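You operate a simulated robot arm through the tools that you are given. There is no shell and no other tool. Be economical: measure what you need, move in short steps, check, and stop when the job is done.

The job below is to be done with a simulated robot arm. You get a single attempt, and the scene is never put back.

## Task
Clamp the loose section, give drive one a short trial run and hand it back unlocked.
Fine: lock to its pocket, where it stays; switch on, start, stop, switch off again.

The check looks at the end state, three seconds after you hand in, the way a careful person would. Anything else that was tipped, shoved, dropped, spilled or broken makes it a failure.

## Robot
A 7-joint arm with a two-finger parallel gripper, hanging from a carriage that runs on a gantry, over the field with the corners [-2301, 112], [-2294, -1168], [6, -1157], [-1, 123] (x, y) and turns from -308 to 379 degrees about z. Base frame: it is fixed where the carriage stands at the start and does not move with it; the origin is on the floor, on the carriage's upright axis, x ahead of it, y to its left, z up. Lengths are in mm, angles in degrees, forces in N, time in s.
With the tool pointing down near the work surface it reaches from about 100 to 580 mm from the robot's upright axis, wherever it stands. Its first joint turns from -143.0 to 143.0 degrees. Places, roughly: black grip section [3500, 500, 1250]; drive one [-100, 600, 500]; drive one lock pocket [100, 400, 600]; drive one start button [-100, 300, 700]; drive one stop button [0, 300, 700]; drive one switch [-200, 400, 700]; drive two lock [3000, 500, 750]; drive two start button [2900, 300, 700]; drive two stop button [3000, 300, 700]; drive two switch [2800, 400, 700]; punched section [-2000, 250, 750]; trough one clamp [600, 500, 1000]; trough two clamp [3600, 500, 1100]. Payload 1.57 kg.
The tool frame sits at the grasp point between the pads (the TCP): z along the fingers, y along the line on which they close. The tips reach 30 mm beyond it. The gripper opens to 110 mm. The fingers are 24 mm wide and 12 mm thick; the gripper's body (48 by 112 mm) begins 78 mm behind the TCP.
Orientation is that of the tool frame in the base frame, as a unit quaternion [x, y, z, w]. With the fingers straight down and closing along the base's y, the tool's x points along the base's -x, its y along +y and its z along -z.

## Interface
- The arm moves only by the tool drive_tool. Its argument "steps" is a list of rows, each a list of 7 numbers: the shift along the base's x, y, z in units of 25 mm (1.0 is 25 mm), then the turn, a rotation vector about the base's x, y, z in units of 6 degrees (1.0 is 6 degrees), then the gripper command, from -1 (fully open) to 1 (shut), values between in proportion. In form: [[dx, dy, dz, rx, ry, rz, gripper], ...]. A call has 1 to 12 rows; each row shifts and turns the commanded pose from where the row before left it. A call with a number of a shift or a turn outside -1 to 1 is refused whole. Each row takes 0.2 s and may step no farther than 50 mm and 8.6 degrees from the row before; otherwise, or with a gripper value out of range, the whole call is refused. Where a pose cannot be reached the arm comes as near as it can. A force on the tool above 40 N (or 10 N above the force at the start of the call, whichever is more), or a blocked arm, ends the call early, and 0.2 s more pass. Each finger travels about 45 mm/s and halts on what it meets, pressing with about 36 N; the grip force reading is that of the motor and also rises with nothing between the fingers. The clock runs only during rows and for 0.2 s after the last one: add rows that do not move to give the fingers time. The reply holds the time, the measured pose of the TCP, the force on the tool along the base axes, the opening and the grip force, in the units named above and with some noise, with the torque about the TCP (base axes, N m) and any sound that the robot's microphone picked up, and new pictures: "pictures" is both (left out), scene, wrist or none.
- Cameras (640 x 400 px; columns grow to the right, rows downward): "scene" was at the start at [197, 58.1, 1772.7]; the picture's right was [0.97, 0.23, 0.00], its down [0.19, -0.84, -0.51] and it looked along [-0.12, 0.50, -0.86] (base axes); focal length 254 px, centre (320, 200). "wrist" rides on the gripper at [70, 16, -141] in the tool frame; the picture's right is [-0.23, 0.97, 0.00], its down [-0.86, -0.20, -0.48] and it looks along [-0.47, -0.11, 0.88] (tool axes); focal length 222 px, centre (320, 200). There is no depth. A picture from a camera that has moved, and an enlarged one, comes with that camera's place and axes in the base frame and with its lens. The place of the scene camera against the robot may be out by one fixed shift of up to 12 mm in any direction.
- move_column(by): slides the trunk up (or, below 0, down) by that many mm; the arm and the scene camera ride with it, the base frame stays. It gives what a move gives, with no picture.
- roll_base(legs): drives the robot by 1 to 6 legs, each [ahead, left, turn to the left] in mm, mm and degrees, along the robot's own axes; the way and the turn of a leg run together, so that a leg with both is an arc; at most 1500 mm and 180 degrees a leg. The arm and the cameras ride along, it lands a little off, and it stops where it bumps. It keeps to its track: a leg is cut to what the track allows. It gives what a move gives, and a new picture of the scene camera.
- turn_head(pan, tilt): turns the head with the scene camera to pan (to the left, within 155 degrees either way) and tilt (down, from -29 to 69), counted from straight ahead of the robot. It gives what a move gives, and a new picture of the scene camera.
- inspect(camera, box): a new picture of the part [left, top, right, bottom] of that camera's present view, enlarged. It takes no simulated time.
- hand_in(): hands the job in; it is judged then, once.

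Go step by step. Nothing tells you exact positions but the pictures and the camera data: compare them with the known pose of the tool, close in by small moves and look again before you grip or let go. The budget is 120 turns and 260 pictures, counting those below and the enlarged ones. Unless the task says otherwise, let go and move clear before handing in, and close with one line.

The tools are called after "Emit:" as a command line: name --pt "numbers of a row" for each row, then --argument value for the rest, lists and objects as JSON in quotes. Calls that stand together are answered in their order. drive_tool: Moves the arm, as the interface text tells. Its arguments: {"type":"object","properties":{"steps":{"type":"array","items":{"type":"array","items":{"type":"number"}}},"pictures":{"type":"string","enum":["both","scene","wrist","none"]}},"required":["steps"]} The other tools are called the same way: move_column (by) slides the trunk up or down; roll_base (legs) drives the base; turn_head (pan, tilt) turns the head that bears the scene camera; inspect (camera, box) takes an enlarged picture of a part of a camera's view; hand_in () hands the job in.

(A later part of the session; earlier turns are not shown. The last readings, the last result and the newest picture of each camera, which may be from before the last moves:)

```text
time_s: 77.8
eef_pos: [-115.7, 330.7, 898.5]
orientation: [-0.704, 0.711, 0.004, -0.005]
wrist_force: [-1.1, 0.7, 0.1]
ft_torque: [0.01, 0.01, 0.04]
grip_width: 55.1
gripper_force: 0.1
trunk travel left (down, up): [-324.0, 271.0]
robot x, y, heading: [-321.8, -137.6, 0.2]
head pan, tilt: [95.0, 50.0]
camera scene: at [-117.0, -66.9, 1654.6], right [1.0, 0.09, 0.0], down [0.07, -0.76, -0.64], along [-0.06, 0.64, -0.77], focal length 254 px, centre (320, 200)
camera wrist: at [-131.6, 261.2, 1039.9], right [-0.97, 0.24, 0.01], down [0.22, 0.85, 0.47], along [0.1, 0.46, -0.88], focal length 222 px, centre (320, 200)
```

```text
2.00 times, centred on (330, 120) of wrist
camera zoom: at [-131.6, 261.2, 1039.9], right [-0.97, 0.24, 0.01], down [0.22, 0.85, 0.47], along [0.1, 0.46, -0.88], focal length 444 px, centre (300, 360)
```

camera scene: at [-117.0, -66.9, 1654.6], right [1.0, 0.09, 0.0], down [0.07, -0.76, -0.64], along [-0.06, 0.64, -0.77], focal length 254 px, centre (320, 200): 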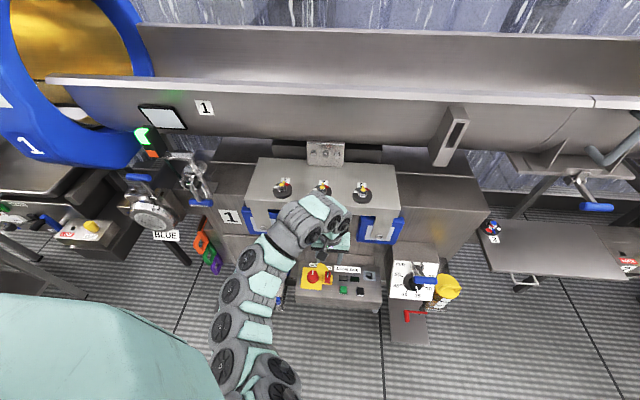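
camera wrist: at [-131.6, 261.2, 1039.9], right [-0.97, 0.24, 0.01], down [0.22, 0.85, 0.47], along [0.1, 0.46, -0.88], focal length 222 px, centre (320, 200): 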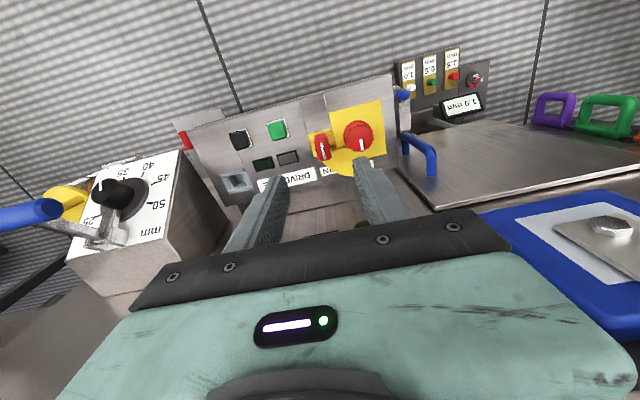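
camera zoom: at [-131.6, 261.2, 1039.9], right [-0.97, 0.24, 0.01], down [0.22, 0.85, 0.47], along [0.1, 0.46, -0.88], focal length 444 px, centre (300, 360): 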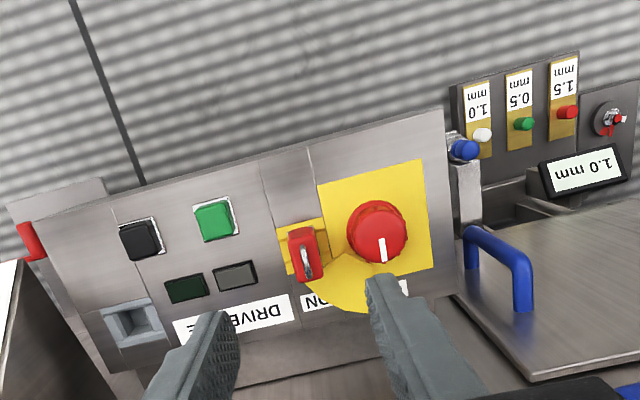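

Emit:
inspect --camera "scene" --box '[295, 255, 385, 310]'

Emit:
inspect --camera "wrist" --box '[230, 90, 400, 200]'

Emit:
inspect --camera "scene" --box '[312, 262, 342, 284]'

```text
7.11 times, centred on (340, 282) of scene
camera zoom: at [-117.0, -66.9, 1654.6], right [1.0, 0.09, 0.0], down [0.07, -0.76, -0.64], along [-0.06, 0.64, -0.77], focal length 1803 px, centre (178, -387)
```

zoom: 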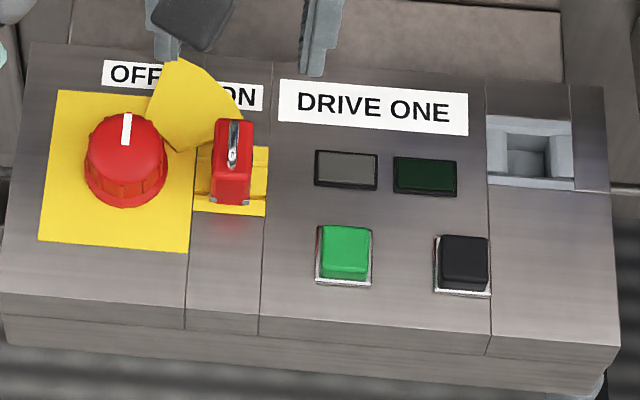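

```text
3.64 times, centred on (315, 145) of wrist
camera zoom: at [-131.6, 261.2, 1039.9], right [-0.97, 0.24, 0.01], down [0.22, 0.85, 0.47], along [0.1, 0.46, -0.88], focal length 808 px, centre (338, 400)
```

zoom: 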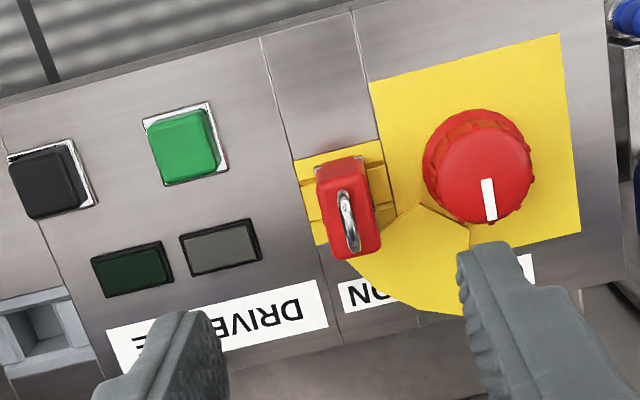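

```text
16.00 times, centred on (327, 273) of scene
camera zoom: at [-117.0, -66.9, 1654.6], right [1.0, 0.09, 0.0], down [0.07, -0.76, -0.64], along [-0.06, 0.64, -0.77], focal length 4057 px, centre (208, -968)
```

zoom: 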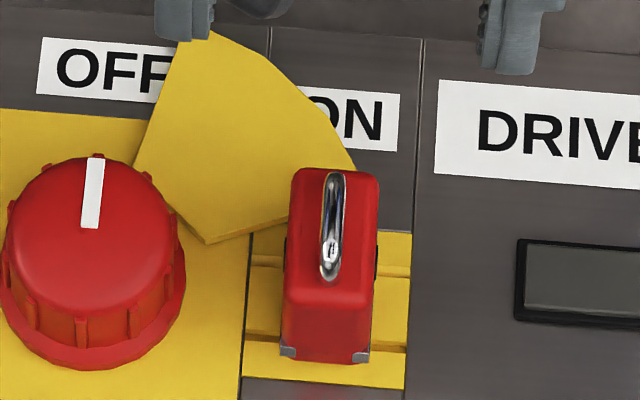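

The padlock body is about 22 mm thick in x and 42 mm in y, standing around (−117, 354). I'll tilt slightly so the wrist leans away from the overhang and descend part way.

Emit:
drive_tool --pt "0 0.3 -0.8 0.8 0 0 0.27" --pt "0 0.3 -0.8 0.7 0 0 0.27" --pt "0 0.3 -0.8 0 0 0 0.27" --pt "0 0 -0.8 0 0 0 0.27" --pt "0 0 -0.8 0 0 0 0.27" --pictures "both"

Emit:
inspect --camera "wrist" --box '[230, 90, 420, 220]'

Emit:
inspect --camera "scene" --box '[290, 230, 390, 300]'

```text
time_s: 79.0
eef_pos: [-115.2, 352.1, 798.5]
orientation: [-0.701, 0.709, 0.061, 0.049]
wrist_force: [0.3, -0.1, -0.3]
ft_torque: [-0.01, 0.03, 0.0]
grip_width: 40.3
gripper_force: 0.0
trunk travel left (down, up): [-324.0, 271.0]
robot x, y, heading: [-319.8, -137.0, 0.5]
head pan, tilt: [95.0, 50.0]
camera scene: at [-117.1, -66.9, 1654.5], right [1.0, 0.09, 0.0], down [0.07, -0.76, -0.64], along [-0.06, 0.64, -0.77], focal length 254 px, centre (320, 200)
camera wrist: at [-131.4, 261.5, 927.4], right [-0.97, 0.23, 0.05], down [0.22, 0.77, 0.6], along [0.1, 0.59, -0.8], focal length 222 px, centre (320, 200)
```

scene: 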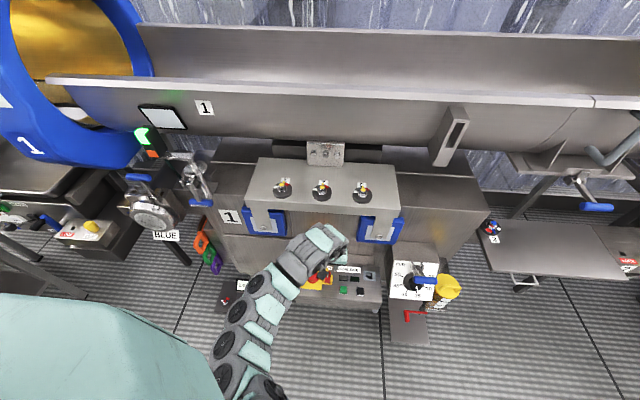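
wrist: 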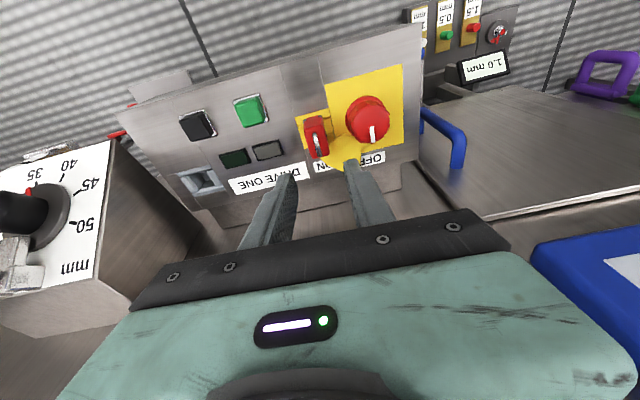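

```text
3.08 times, centred on (325, 155) of wrist
camera zoom: at [-131.4, 261.5, 927.4], right [-0.97, 0.23, 0.05], down [0.22, 0.77, 0.6], along [0.1, 0.59, -0.8], focal length 684 px, centre (305, 338)
```

zoom: 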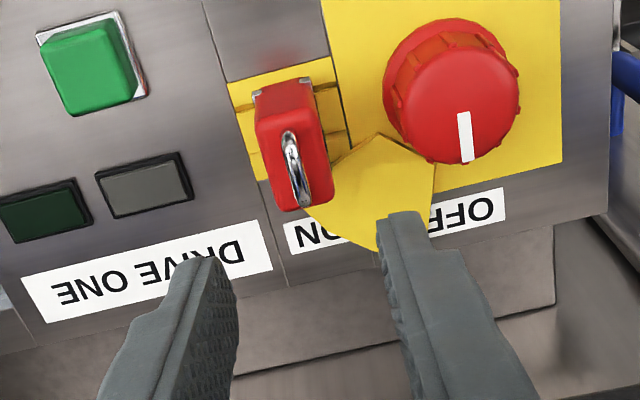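

```text
5.71 times, centred on (340, 265) of scene
camera zoom: at [-117.1, -66.9, 1654.5], right [1.0, 0.09, 0.0], down [0.07, -0.76, -0.64], along [-0.06, 0.64, -0.77], focal length 1449 px, centre (206, -171)
```

zoom: 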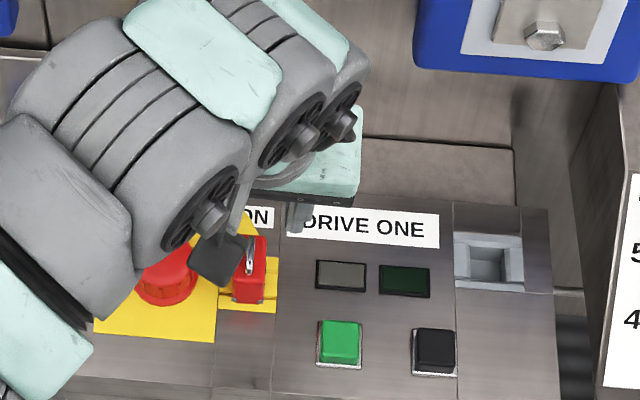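

Triangulating puts the padlock top at about (−119, 348, 710). I'll descend further and re-check the alignment.

Emit:
drive_tool --pt "-0.1 -0.1 -0.8 0 0 0 0.27" --pt "-0.08 -0.1 -0.7 0 0 0 0.27" --pt "0 0 -0.6 0 0 0 0.27" --pictures "wrist"

Emit:
inspect --camera "wrist" --box '[230, 90, 420, 220]'

Emit:
inspect --camera "scene" --box '[290, 230, 390, 300]'

```text
time_s: 79.8
eef_pos: [-119.7, 347.7, 745.2]
orientation: [-0.701, 0.709, 0.061, 0.051]
wrist_force: [-0.5, -1.1, 0.0]
ft_torque: [0.01, -0.05, 0.03]
grip_width: 40.2
gripper_force: 0.0
trunk travel left (down, up): [-324.0, 271.0]
robot x, y, heading: [-320.7, -138.2, 0.1]
head pan, tilt: [95.0, 50.0]
camera wrist: at [-136.1, 257.2, 874.6], right [-0.97, 0.23, 0.05], down [0.22, 0.77, 0.6], along [0.1, 0.6, -0.8], focal length 222 px, centre (320, 200)
```

wrist: 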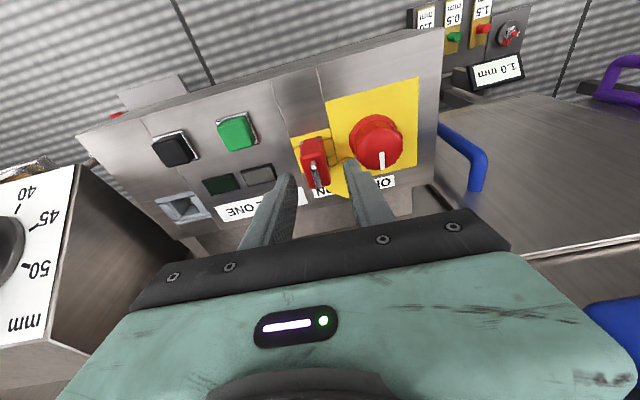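

```text
3.08 times, centred on (325, 155) of wrist
camera zoom: at [-136.1, 257.2, 874.6], right [-0.97, 0.23, 0.05], down [0.22, 0.77, 0.6], along [0.1, 0.6, -0.8], focal length 684 px, centre (305, 338)
```

zoom: 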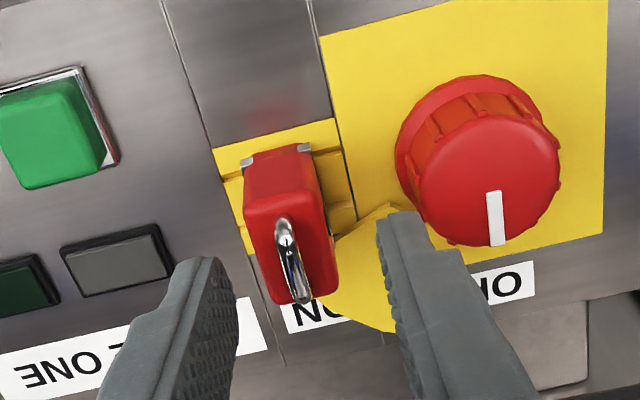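

```text
5.71 times, centred on (340, 265) of scene
camera zoom: at [-117.1, -66.9, 1654.5], right [1.0, 0.09, 0.0], down [0.07, -0.76, -0.64], along [-0.06, 0.64, -0.77], focal length 1449 px, centre (206, -171)
```

zoom: 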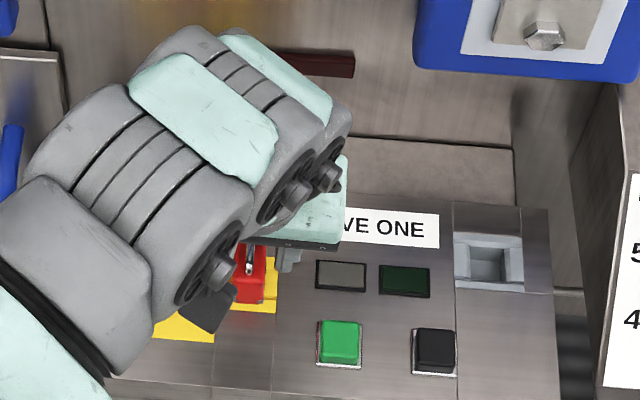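

Alignment looks right. I'll lower to grip height (TCP z about 715) and look before closing.

Emit:
drive_tool --pt "0.02 0.04 -0.5 0 0 0 0.27" --pt "0 0 -0.5 0 0 0 0.27" --pt "0 0 -0.2 0 0 0 0.27" --pictures "wrist"

Emit:
inspect --camera "wrist" --box '[230, 110, 420, 240]'

```text
time_s: 80.6
eef_pos: [-119.6, 349.1, 714.9]
orientation: [-0.702, 0.708, 0.06, 0.049]
wrist_force: [0.2, 1.0, 0.7]
ft_torque: [0.0, -0.02, -0.01]
grip_width: 40.5
gripper_force: 0.0
trunk travel left (down, up): [-324.0, 271.0]
robot x, y, heading: [-323.6, -138.2, 0.4]
head pan, tilt: [95.0, 50.0]
camera wrist: at [-136.0, 258.4, 844.2], right [-0.97, 0.23, 0.05], down [0.22, 0.77, 0.6], along [0.1, 0.6, -0.8], focal length 222 px, centre (320, 200)
```

wrist: 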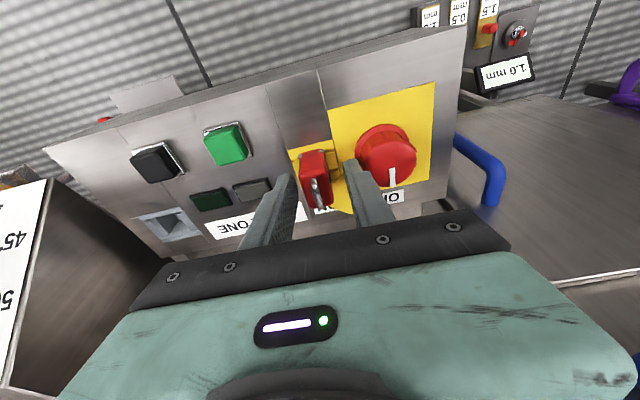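

```text
3.08 times, centred on (325, 175) of wrist
camera zoom: at [-136.0, 258.4, 844.2], right [-0.97, 0.23, 0.05], down [0.22, 0.77, 0.6], along [0.1, 0.6, -0.8], focal length 684 px, centre (305, 277)
```

zoom: 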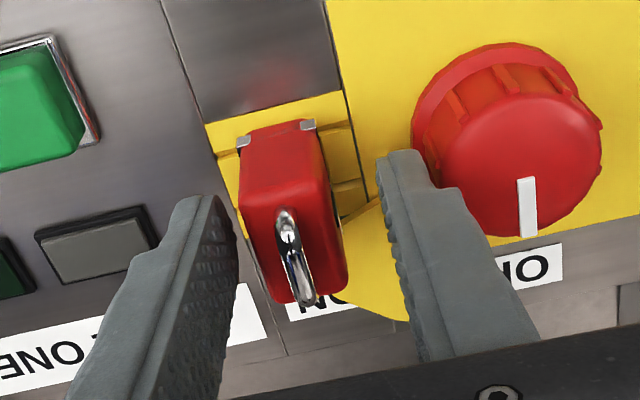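

The padlock sits centred between the fingers, so I'll close on it.

Emit:
drive_tool --pt "0 0 0 0 0 0 1" --pt "0 0 0 0 0 0 1" --pt "0 0 0 0 0 0 1" --pictures "none"

Emit:
drive_tool --pt "0 0 0.3 0 0 0 1" --pt "0 0 0.4 0 0 0 1" --pt "0 0 0.4 0 0 0 1" --pictures "wrist"

Emit:
inspect --camera "wrist" --box '[230, 110, 420, 240]'

```text
time_s: 81.4
eef_pos: [-119.8, 347.8, 715.2]
orientation: [-0.701, 0.709, 0.06, 0.05]
wrist_force: [1.9, 1.1, 0.1]
ft_torque: [0.02, -0.07, 0.0]
grip_width: 21.7
gripper_force: 29.9
trunk travel left (down, up): [-324.0, 271.0]
robot x, y, heading: [-321.4, -135.7, 0.2]
head pan, tilt: [95.0, 50.0]
```

```text
time_s: 82.2
eef_pos: [-119.2, 347.9, 742.7]
orientation: [-0.703, 0.707, 0.061, 0.048]
wrist_force: [-0.6, 0.0, -0.5]
ft_torque: [-0.02, 0.01, -0.01]
grip_width: 21.4
gripper_force: 35.1
trunk travel left (down, up): [-324.0, 271.0]
robot x, y, heading: [-322.5, -138.0, 0.2]
head pan, tilt: [95.0, 50.0]
camera wrist: at [-136.4, 257.7, 872.7], right [-0.97, 0.23, 0.05], down [0.22, 0.77, 0.6], along [0.1, 0.59, -0.8], focal length 222 px, centre (320, 200)
```

wrist: 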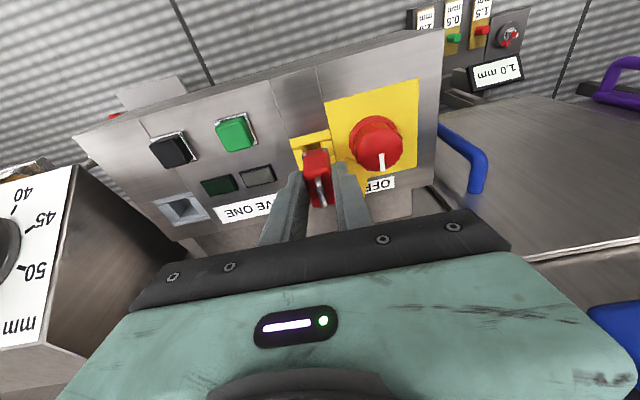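

```text
3.08 times, centred on (325, 175) of wrist
camera zoom: at [-136.4, 257.7, 872.7], right [-0.97, 0.23, 0.05], down [0.22, 0.77, 0.6], along [0.1, 0.59, -0.8], focal length 684 px, centre (305, 277)
```

zoom: 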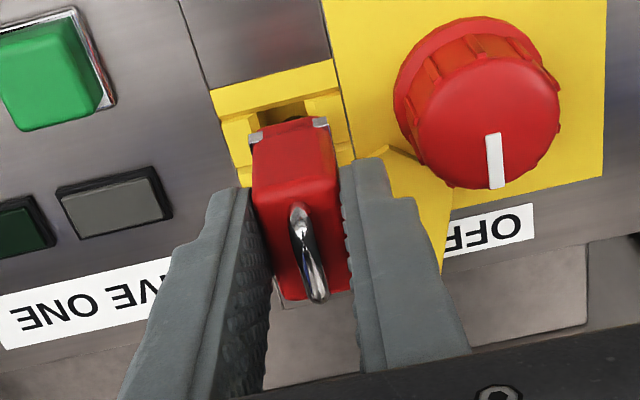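

The padlock came free cleanly. I'll raise it, then roll the base 168 mm right to bring it above the pocket (about (48, 379)).

Emit:
drive_tool --pt "0 0 0.8 0 0 0 1" --pt "0 0 0.8 0 0 0 1" --pt "0 0 0.8 0 0 0 1" --pictures "none"

Emit:
roll_base --legs '[[168, 25, 0]]'

Emit:
drive_tool --pt "0 0 0 0 0 0 1" --pictures "wrist"

Emit:
inspect --camera "wrist" --box '[230, 80, 430, 220]'

Emit:
inspect --camera "scene" --box '[230, 220, 380, 320]'

```text
time_s: 83.0
eef_pos: [-120.0, 348.8, 803.6]
orientation: [-0.702, 0.708, 0.06, 0.049]
wrist_force: [0.4, 0.2, -0.7]
ft_torque: [0.02, 0.0, -0.01]
grip_width: 21.3
gripper_force: 34.6
trunk travel left (down, up): [-324.0, 271.0]
robot x, y, heading: [-323.9, -133.1, 0.1]
head pan, tilt: [95.0, 50.0]
```

```text
time_s: 84.5
eef_pos: [44.8, 374.5, 802.9]
orientation: [-0.702, 0.708, 0.06, 0.05]
wrist_force: [-0.6, 0.5, -1.5]
ft_torque: [0.01, 0.01, 0.04]
grip_width: 21.3
gripper_force: 35.4
trunk travel left (down, up): [-324.0, 271.0]
robot x, y, heading: [-159.0, -109.9, -0.0]
head pan, tilt: [95.0, 50.0]
camera scene: at [48.7, -41.3, 1654.5], right [1.0, 0.09, 0.0], down [0.07, -0.76, -0.64], along [-0.06, 0.64, -0.77], focal length 254 px, centre (320, 200)
```

scene: 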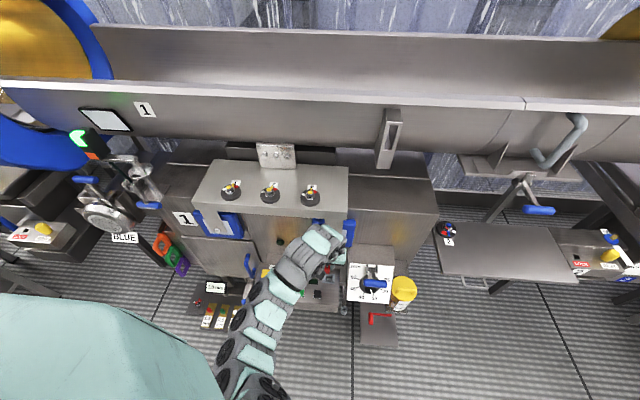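

```text
time_s: 84.9
eef_pos: [46.0, 374.3, 802.8]
orientation: [-0.702, 0.708, 0.06, 0.05]
wrist_force: [-0.4, -1.3, -0.9]
ft_torque: [0.01, 0.05, 0.0]
grip_width: 21.4
gripper_force: 34.4
trunk travel left (down, up): [-324.0, 271.0]
robot x, y, heading: [-156.3, -111.0, 0.4]
head pan, tilt: [95.0, 50.0]
camera wrist: at [29.2, 283.9, 933.0], right [-0.97, 0.23, 0.05], down [0.22, 0.77, 0.6], along [0.1, 0.6, -0.8], focal length 222 px, centre (320, 200)
```

wrist: 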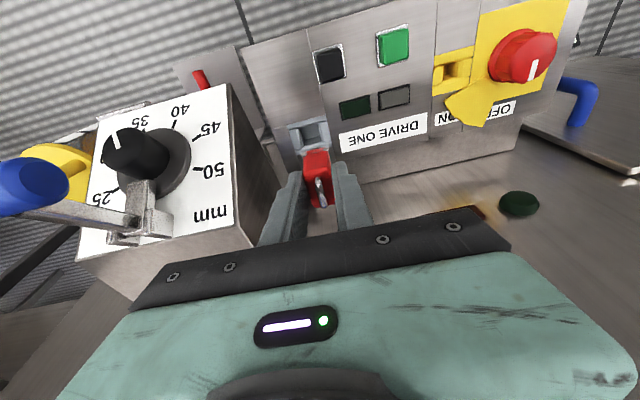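

```text
2.86 times, centred on (330, 150) of wrist
camera zoom: at [29.2, 283.9, 933.0], right [-0.97, 0.23, 0.05], down [0.22, 0.77, 0.6], along [0.1, 0.6, -0.8], focal length 635 px, centre (291, 343)
```

zoom: 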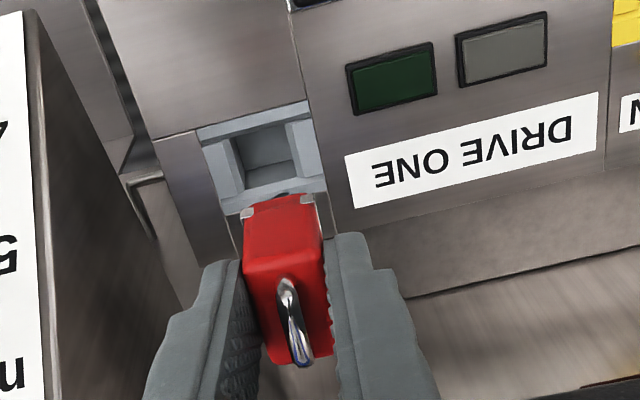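

```text
4.00 times, centred on (305, 270) of scene
camera zoom: at [48.7, -41.3, 1654.5], right [1.0, 0.09, 0.0], down [0.07, -0.76, -0.64], along [-0.06, 0.64, -0.77], focal length 1014 px, centre (380, -80)
```

zoom: 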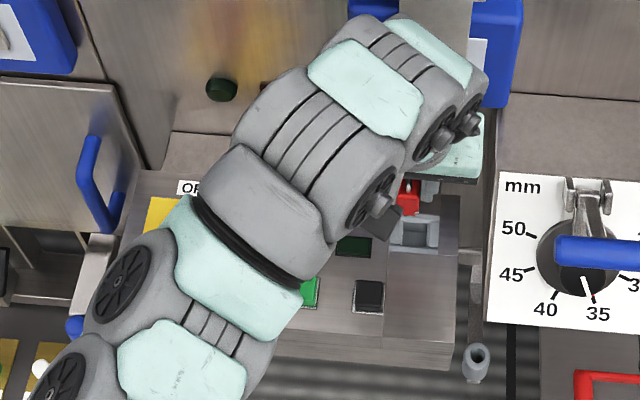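

The pocket centre computes to about (50, 382). As a same-camera reference I'll measure the empty holder slot, where the TCP position is known.

Emit:
inspect --camera "wrist" --box '[270, 30, 490, 180]'

Emit:
inspect --camera "wrist" --box '[275, 105, 345, 155]'

```text
2.67 times, centred on (380, 105) of wrist
camera zoom: at [29.2, 283.9, 933.0], right [-0.97, 0.23, 0.05], down [0.22, 0.77, 0.6], along [0.1, 0.6, -0.8], focal length 592 px, centre (160, 453)
```

zoom: 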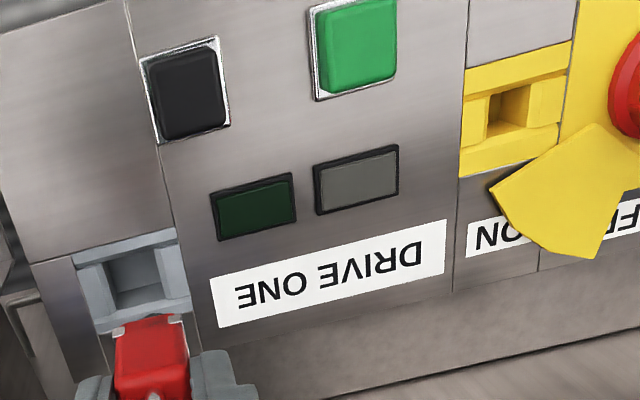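

```text
8.00 times, centred on (310, 130) of wrist
camera zoom: at [29.2, 283.9, 933.0], right [-0.97, 0.23, 0.05], down [0.22, 0.77, 0.6], along [0.1, 0.6, -0.8], focal length 1777 px, centre (400, 760)
```

zoom: 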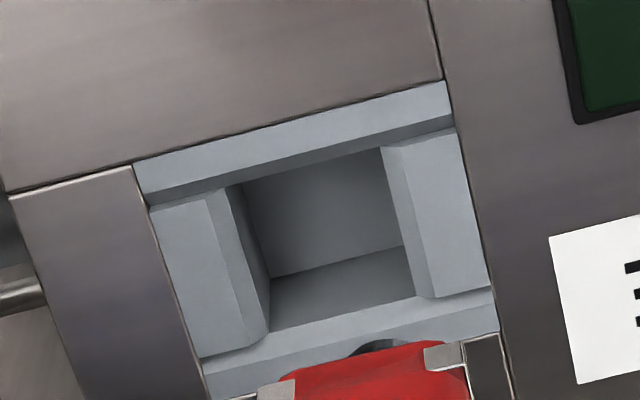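

The pocket has the same form as the holder, so the target TCP is about (48.5, 379). I'll move over it and lower partway.

Emit:
drive_tool --pt "0.1 0.2 -0.8 0 0 0 1" --pt "0 0 -0.8 0 0 0 1" --pictures "wrist"

Emit:
inspect --camera "wrist" --box '[270, 120, 360, 180]'

Emit:
inspect --camera "scene" --box '[305, 255, 355, 290]'

```text
time_s: 85.5
eef_pos: [48.7, 380.0, 764.0]
orientation: [-0.702, 0.708, 0.061, 0.049]
wrist_force: [-0.2, 1.0, -1.3]
ft_torque: [-0.02, 0.0, 0.01]
grip_width: 21.4
gripper_force: 34.3
trunk travel left (down, up): [-324.0, 271.0]
robot x, y, heading: [-156.4, -112.4, 0.4]
head pan, tilt: [95.0, 50.0]
camera wrist: at [32.0, 289.8, 893.8], right [-0.97, 0.23, 0.05], down [0.22, 0.77, 0.6], along [0.1, 0.6, -0.8], focal length 222 px, centre (320, 200)
```

wrist: 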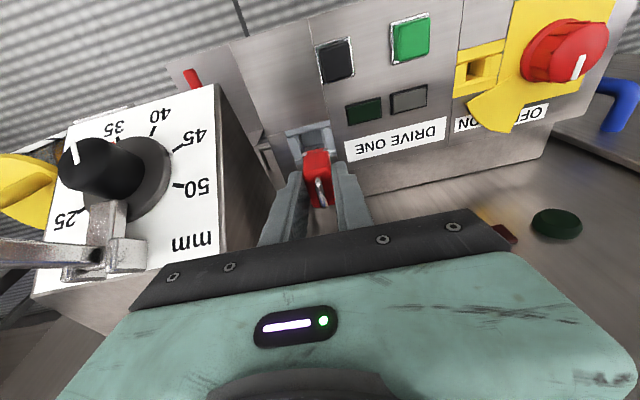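

```text
6.67 times, centred on (315, 150) of wrist
camera zoom: at [32.0, 289.8, 893.8], right [-0.97, 0.23, 0.05], down [0.22, 0.77, 0.6], along [0.1, 0.6, -0.8], focal length 1481 px, centre (353, 533)
```

zoom: 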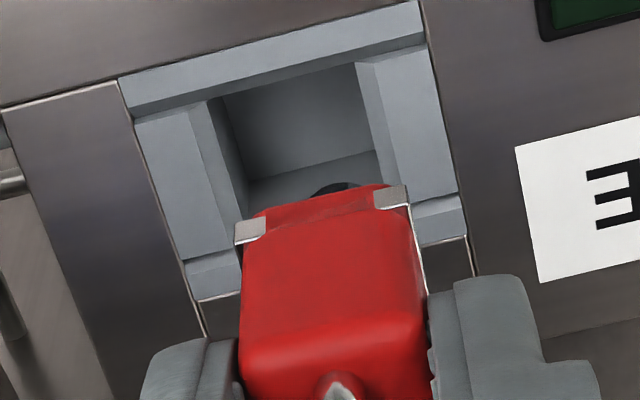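

```text
11.43 times, centred on (330, 272) of scene
camera zoom: at [48.7, -41.4, 1654.5], right [1.0, 0.09, 0.0], down [0.07, -0.76, -0.64], along [-0.06, 0.64, -0.77], focal length 2898 px, centre (206, -629)
```

zoom: 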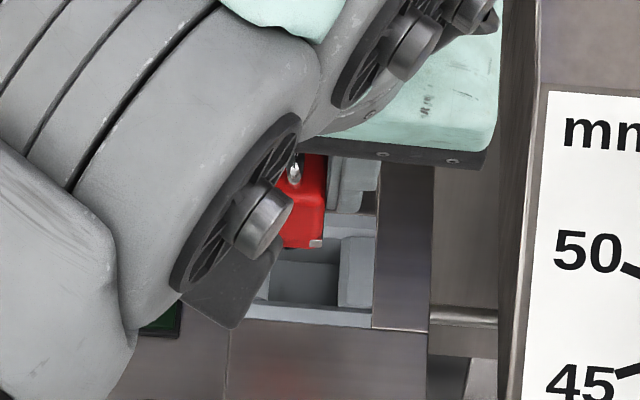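

I'll lower to z ≈ 743 and compare directly with the same view I had above the yellow holder at that height.

Emit:
drive_tool --pt "0 0 -0.8 0 0 0 1" --pictures "none"

Emit:
inspect --camera "wrist" --box '[230, 110, 420, 240]'

```text
time_s: 85.9
eef_pos: [47.9, 380.9, 743.3]
orientation: [-0.702, 0.708, 0.06, 0.049]
wrist_force: [0.0, -0.1, -1.1]
ft_torque: [0.0, 0.0, -0.02]
grip_width: 21.3
gripper_force: 34.5
trunk travel left (down, up): [-324.0, 271.0]
robot x, y, heading: [-155.9, -116.3, 0.4]
head pan, tilt: [95.0, 50.0]
```

```text
3.08 times, centred on (325, 175) of wrist
camera zoom: at [32.2, 290.6, 872.5], right [-0.97, 0.23, 0.05], down [0.22, 0.77, 0.6], along [0.1, 0.6, -0.8], focal length 684 px, centre (305, 277)
```

zoom: 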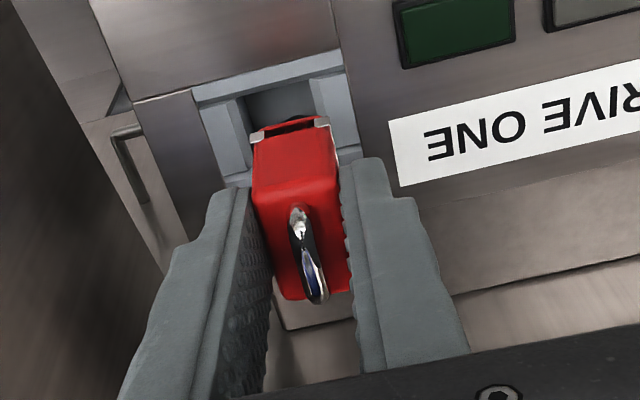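

The alignment is within a few mm; I'll shift +1.5 mm x and −2.5 mm y, then lower gently while watching the force.

Emit:
drive_tool --pt "0.06 -0.1 0 0 0 0 1" --pt "0 0 -0.3 0 0 0 1" --pt "0 0 -0.3 0 0 0 1" --pictures "none"

Emit:
inspect --camera "wrist" --box '[230, 110, 420, 240]'

```text
time_s: 86.7
eef_pos: [47.6, 377.5, 728.5]
orientation: [-0.701, 0.709, 0.06, 0.049]
wrist_force: [0.2, 0.0, -1.5]
ft_torque: [-0.01, -0.01, -0.02]
grip_width: 21.4
gripper_force: 34.9
trunk travel left (down, up): [-324.0, 271.0]
robot x, y, heading: [-155.0, -111.5, 0.3]
head pan, tilt: [95.0, 50.0]
```

```text
3.08 times, centred on (325, 175) of wrist
camera zoom: at [32.7, 286.6, 858.1], right [-0.97, 0.23, 0.05], down [0.22, 0.77, 0.6], along [0.1, 0.6, -0.8], focal length 684 px, centre (305, 277)
```

zoom: 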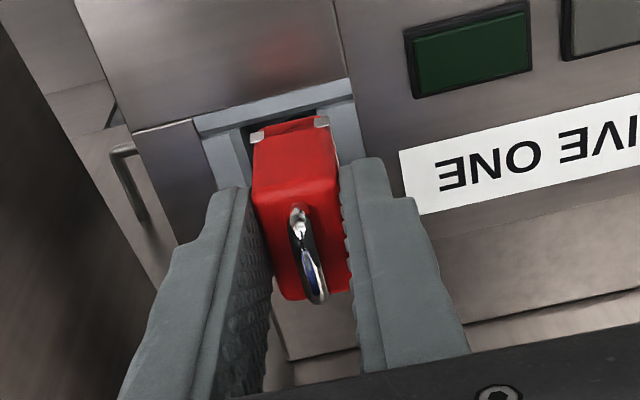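

Emit:
drive_tool --pt "0.05 0 -0.25 0 0 0 1" --pt "0 0 -0.25 0 0 0 1" --pt "0 0 -0.15 0 0 0 1" --pictures "none"

Emit:
inspect --camera "wrist" --box '[230, 110, 420, 240]'

```text
time_s: 87.6
eef_pos: [51.1, 377.4, 713.8]
orientation: [-0.701, 0.709, 0.061, 0.05]
wrist_force: [-1.7, -9.6, 23.7]
ft_torque: [-0.66, 0.14, 0.05]
grip_width: 21.2
gripper_force: 34.3
trunk travel left (down, up): [-324.0, 271.0]
robot x, y, heading: [-156.8, -113.6, 0.6]
head pan, tilt: [95.0, 50.0]
stopped in row 3: the force on the tool passed its limit at 41 N (the readings are from after the stop); the commanded pose is now the measured one
```

```text
3.08 times, centred on (325, 175) of wrist
camera zoom: at [34.5, 286.8, 843.9], right [-0.97, 0.23, 0.05], down [0.22, 0.77, 0.6], along [0.1, 0.6, -0.8], focal length 684 px, centre (305, 277)
```

zoom: 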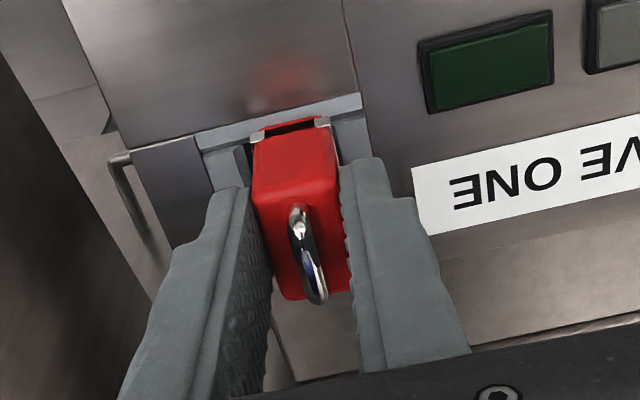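

Contact is at the same depth as in the yellow holder, so it should be on the pocket floor. I'll check from the scene camera before releasing.

Emit:
inspect --camera "scene" --box '[305, 255, 355, 290]'

Emit:
inspect --camera "wrist" --box '[285, 130, 345, 175]'

```text
11.43 times, centred on (330, 272) of scene
camera zoom: at [48.7, -42.1, 1654.9], right [1.0, 0.09, 0.0], down [0.07, -0.76, -0.64], along [-0.06, 0.64, -0.77], focal length 2898 px, centre (206, -629)
```

zoom: 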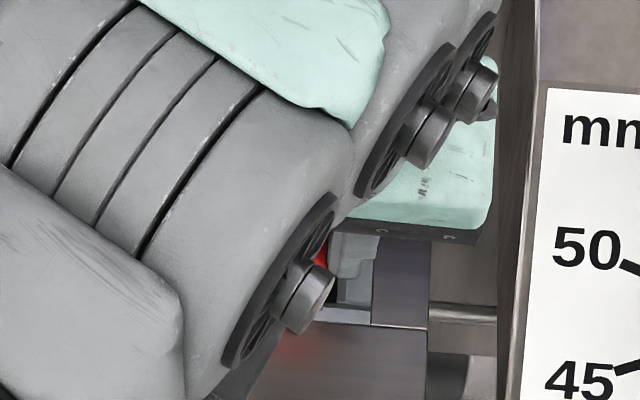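

```text
8.89 times, centred on (315, 152) of wrist
camera zoom: at [34.5, 286.8, 843.9], right [-0.97, 0.23, 0.05], down [0.22, 0.77, 0.6], along [0.1, 0.6, -0.8], focal length 1974 px, centre (364, 622)
```

zoom: 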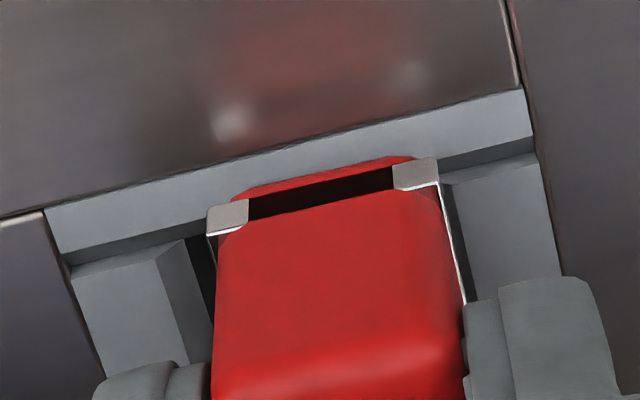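

The padlock looks a few mm too far forward, with its front edge bearing on the pocket's front bar. I'll lift 8 mm, shift +4.5 mm in y and lower again.

Emit:
drive_tool --pt "0 0 0.32 0 0 0 1" --pt "0.02 0.18 0 0 0 0 1" --pt "0 0 -0.2 0 0 0 1" --pt "0 0 -0.1 0 0 0 1" --pictures "none"

Emit:
inspect --camera "wrist" --box '[285, 130, 345, 175]'

Emit:
drive_tool --pt "0 0 -0.1 0 0 0 1" --pt "0 0 -0.1 0 0 0 1" --pictures "none"

Emit:
inspect --camera "wrist" --box '[285, 130, 345, 175]'

```text
time_s: 88.6
eef_pos: [50.8, 383.2, 714.0]
orientation: [-0.702, 0.708, 0.061, 0.05]
wrist_force: [-1.5, -2.4, 6.5]
ft_torque: [-0.17, 0.07, 0.0]
grip_width: 21.1
gripper_force: 34.6
trunk travel left (down, up): [-324.0, 271.0]
robot x, y, heading: [-158.4, -113.3, 0.1]
head pan, tilt: [95.0, 50.0]
```

```text
8.89 times, centred on (315, 152) of wrist
camera zoom: at [35.2, 291.8, 844.0], right [-0.97, 0.23, 0.05], down [0.22, 0.77, 0.6], along [0.1, 0.6, -0.8], focal length 1974 px, centre (364, 622)
```

zoom: 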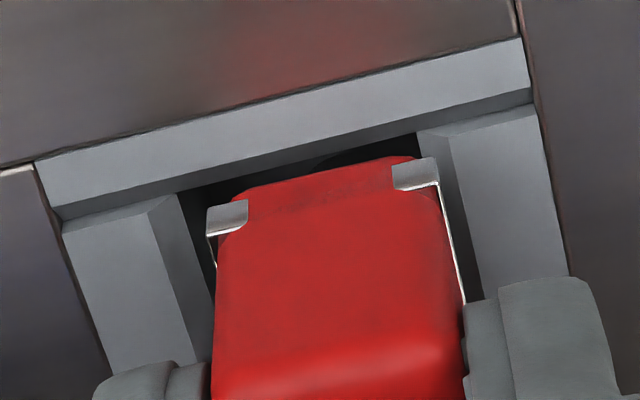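

```text
time_s: 89.0
eef_pos: [52.0, 384.5, 715.1]
orientation: [-0.701, 0.708, 0.062, 0.052]
wrist_force: [-1.9, -7.3, 17.8]
ft_torque: [-0.48, 0.08, 0.0]
grip_width: 21.0
gripper_force: 34.3
trunk travel left (down, up): [-324.0, 271.0]
robot x, y, heading: [-157.1, -108.9, 0.3]
head pan, tilt: [95.0, 50.0]
stopped in row 2: the force on the tool passed its limit at 45 N (the readings are from after the stop); the commanded pose is now the measured one
```

```text
8.89 times, centred on (315, 152) of wrist
camera zoom: at [35.7, 292.6, 843.5], right [-0.97, 0.23, 0.05], down [0.22, 0.77, 0.61], along [0.1, 0.6, -0.79], focal length 1974 px, centre (364, 622)
```

zoom: 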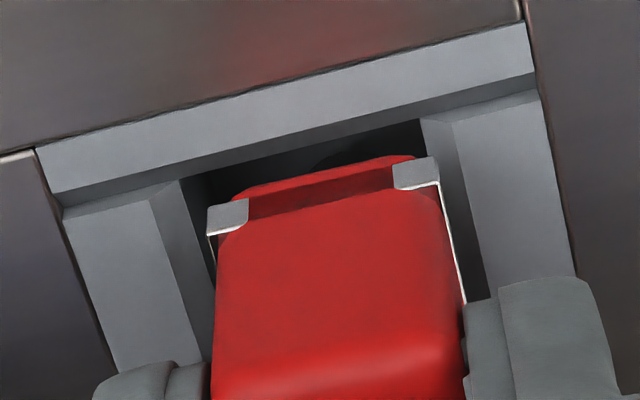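

The body is now fully inside the pocket outline and bottoms at the same height as in its holder. I'll relieve the load and open the fingers.

Emit:
drive_tool --pt "0 0 0 0 0 0 0.55" --pt "0 0 0 0 0 0 0.3" --pt "0 0 0 0 0 0 0.2" --pt "0 0 0 0 0 0 0.2" --pictures "none"

Emit:
inspect --camera "wrist" --box '[230, 110, 420, 240]'

```text
time_s: 90.0
eef_pos: [51.5, 383.3, 714.0]
orientation: [-0.701, 0.709, 0.063, 0.051]
wrist_force: [-0.2, 0.9, -0.3]
ft_torque: [0.0, -0.01, 0.02]
grip_width: 43.8
gripper_force: 0.1
trunk travel left (down, up): [-324.0, 271.0]
robot x, y, heading: [-157.3, -113.7, 0.3]
head pan, tilt: [95.0, 50.0]
```

```text
3.08 times, centred on (325, 175) of wrist
camera zoom: at [35.3, 292.6, 842.8], right [-0.97, 0.23, 0.05], down [0.22, 0.77, 0.61], along [0.1, 0.6, -0.79], focal length 684 px, centre (305, 277)
```

zoom: 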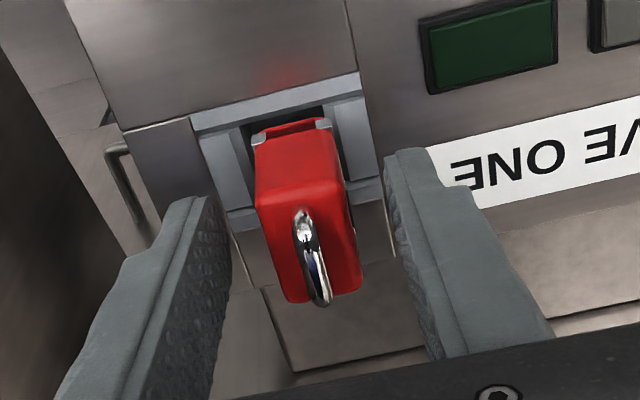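

It stands on its own. I'll raise clear and check it from both views.

Emit:
drive_tool --pt "0 0 0.8 0 0 0 0.2" --pt "0 0 0.9 0 0 0 0.2" --pt "0 -0.8 0.9 0 0 0 0.2" --pt "0 -1 0.9 0 0 0 0.2" --pt "-1 -1 0 0 0 0 0.2" --pt "-1 -1 0 0 0 0 0.2" --pictures "both"

Emit:
inspect --camera "wrist" --box '[200, 150, 300, 220]'

Emit:
inspect --camera "scene" --box '[300, 250, 350, 285]'

```text
time_s: 91.4
eef_pos: [3.0, 287.8, 803.0]
orientation: [-0.702, 0.708, 0.063, 0.051]
wrist_force: [0.6, 0.0, 0.3]
ft_torque: [-0.03, -0.01, -0.01]
grip_width: 44.5
gripper_force: 0.0
trunk travel left (down, up): [-324.0, 271.0]
robot x, y, heading: [-155.3, -113.5, 0.2]
head pan, tilt: [95.0, 50.0]
camera scene: at [48.5, -42.0, 1654.5], right [1.0, 0.09, 0.0], down [0.07, -0.76, -0.64], along [-0.06, 0.64, -0.77], focal length 254 px, centre (320, 200)
camera wrist: at [-14.0, 195.4, 931.5], right [-0.97, 0.23, 0.05], down [0.22, 0.77, 0.61], along [0.1, 0.6, -0.79], focal length 222 px, centre (320, 200)
```

scene: 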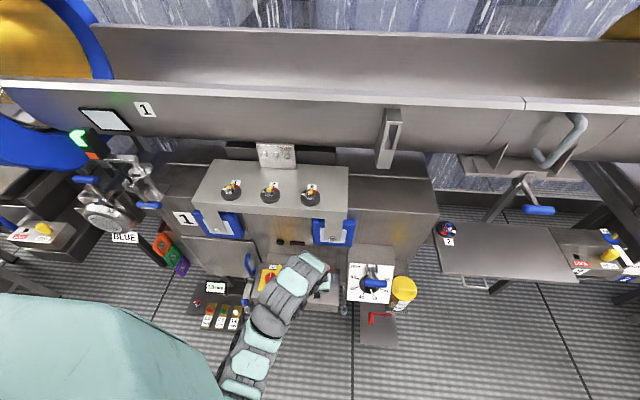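
wrist: 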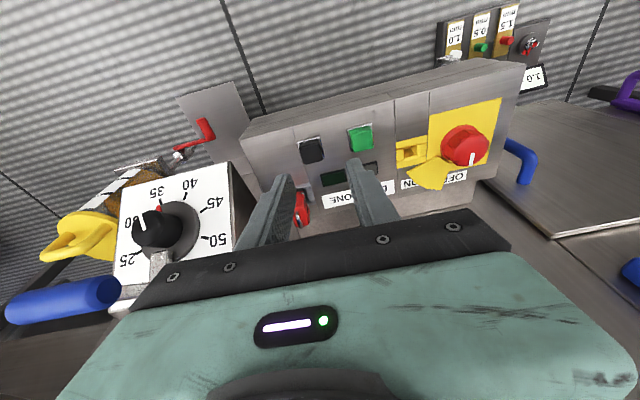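

```text
5.71 times, centred on (250, 185) of wrist
camera zoom: at [-14.0, 195.4, 931.5], right [-0.97, 0.23, 0.05], down [0.22, 0.77, 0.61], along [0.1, 0.6, -0.79], focal length 1269 px, centre (720, 286)
```

zoom: 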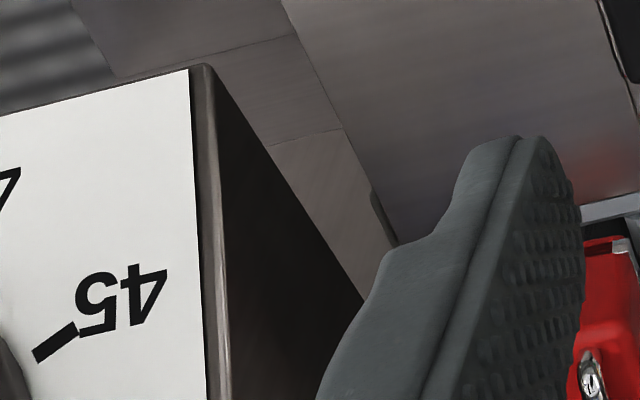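

```text
11.43 times, centred on (325, 268) of scene
camera zoom: at [48.5, -42.0, 1654.5], right [1.0, 0.09, 0.0], down [0.07, -0.76, -0.64], along [-0.06, 0.64, -0.77], focal length 2898 px, centre (263, -571)
```

zoom: 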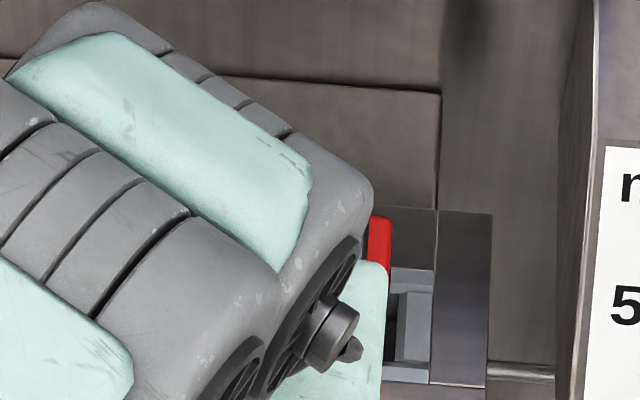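

I'll roll back left toward the switch and look at the pocket unobstructed.

Emit:
roll_base --legs '[[-170, 0, 0]]'

Emit:
inspect --camera "scene" --box '[330, 245, 400, 295]'

Emit:
inspect --camera "wrist" --box '[140, 90, 300, 210]'

```text
time_s: 92.9
eef_pos: [-168.6, 286.3, 801.7]
orientation: [-0.702, 0.708, 0.062, 0.051]
wrist_force: [1.0, 0.2, 0.2]
ft_torque: [-0.01, -0.02, 0.03]
grip_width: 44.0
gripper_force: 0.1
trunk travel left (down, up): [-324.0, 271.0]
robot x, y, heading: [-325.8, -114.5, 0.5]
head pan, tilt: [95.0, 50.0]
camera scene: at [-121.6, -42.3, 1654.5], right [1.0, 0.09, 0.0], down [0.07, -0.76, -0.64], along [-0.06, 0.64, -0.77], focal length 254 px, centre (320, 200)
```

scene: 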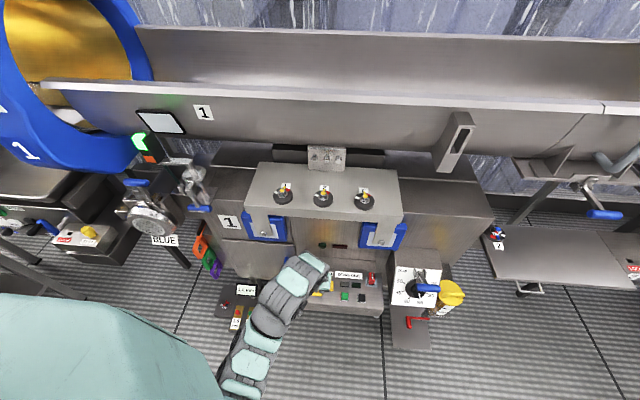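

```text
8.00 times, centred on (365, 270) of scene
camera zoom: at [-121.6, -42.3, 1654.5], right [1.0, 0.09, 0.0], down [0.07, -0.76, -0.64], along [-0.06, 0.64, -0.77], focal length 2029 px, centre (-40, -360)
```

zoom: 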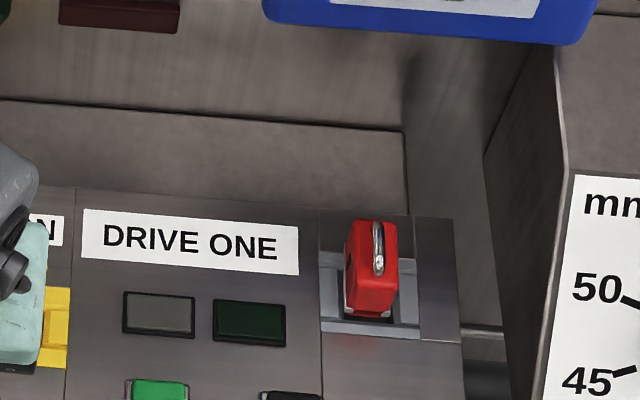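

```text
3.33 times, centred on (220, 150) of wrist
camera zoom: at [-184.2, 195.2, 931.4], right [-0.97, 0.23, 0.05], down [0.22, 0.77, 0.61], along [0.1, 0.6, -0.79], focal length 740 px, centre (653, 367)
```

zoom: 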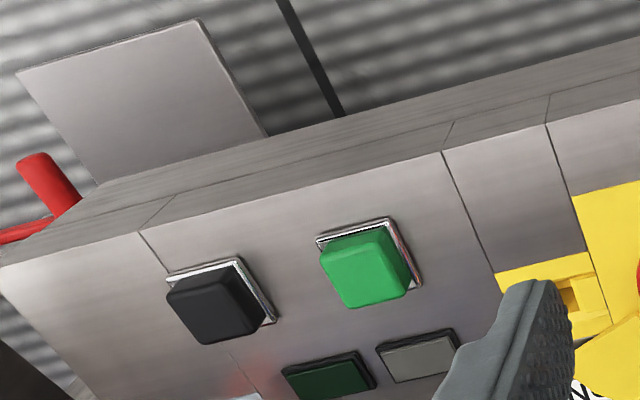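

The padlock sits in the grey pocket just as it did in the yellow hasp. Next is the red switch knob at about (−180, 353); I'll straighten the tool over it, open wider, and look.

Emit:
drive_tool --pt "-0.1 0.6 0 -0.8 0 0 -0.3" --pt "-0.1 0.7 0 -0.8 0 0 -0.3" --pt "-0.1 0.7 -0.6 0 0 0 -0.3" --pt "-0.1 0.7 -0.6 0 0 0 -0.3" --pictures "wrist"

Emit:
inspect --camera "wrist" --box '[220, 70, 420, 210]'

```text
time_s: 93.9
eef_pos: [-178.2, 353.5, 772.2]
orientation: [-0.703, 0.711, 0.002, -0.009]
wrist_force: [0.1, -0.8, 0.2]
ft_torque: [0.02, 0.01, 0.02]
grip_width: 71.6
gripper_force: 0.1
trunk travel left (down, up): [-324.0, 271.0]
robot x, y, heading: [-324.8, -113.7, 0.5]
head pan, tilt: [95.0, 50.0]
camera wrist: at [-194.4, 284.8, 914.2], right [-0.97, 0.24, 0.01], down [0.22, 0.86, 0.47], along [0.1, 0.46, -0.88], focal length 222 px, centre (320, 200)
```

wrist: 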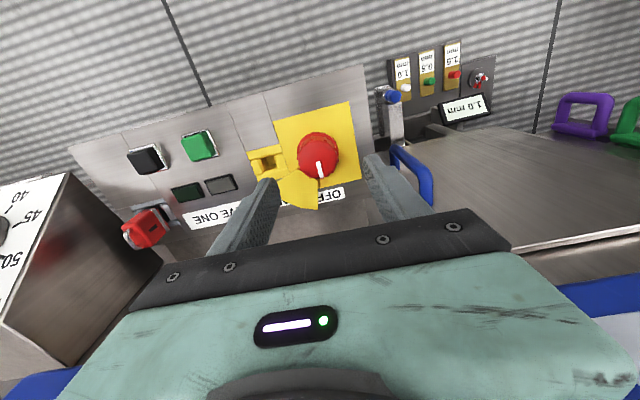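

```text
2.86 times, centred on (320, 140) of wrist
camera zoom: at [-194.4, 284.8, 914.2], right [-0.97, 0.24, 0.01], down [0.22, 0.86, 0.47], along [0.1, 0.46, -0.88], focal length 635 px, centre (320, 371)
```

zoom: 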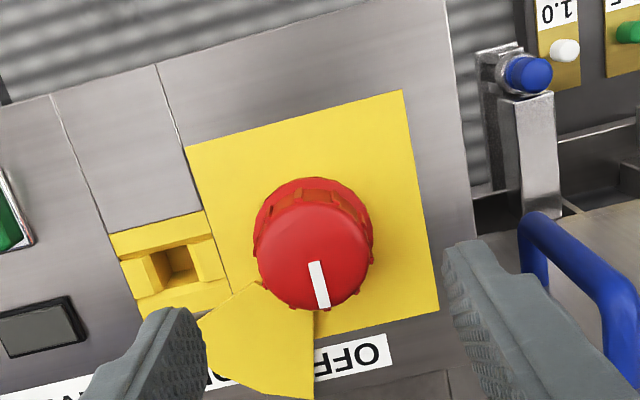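

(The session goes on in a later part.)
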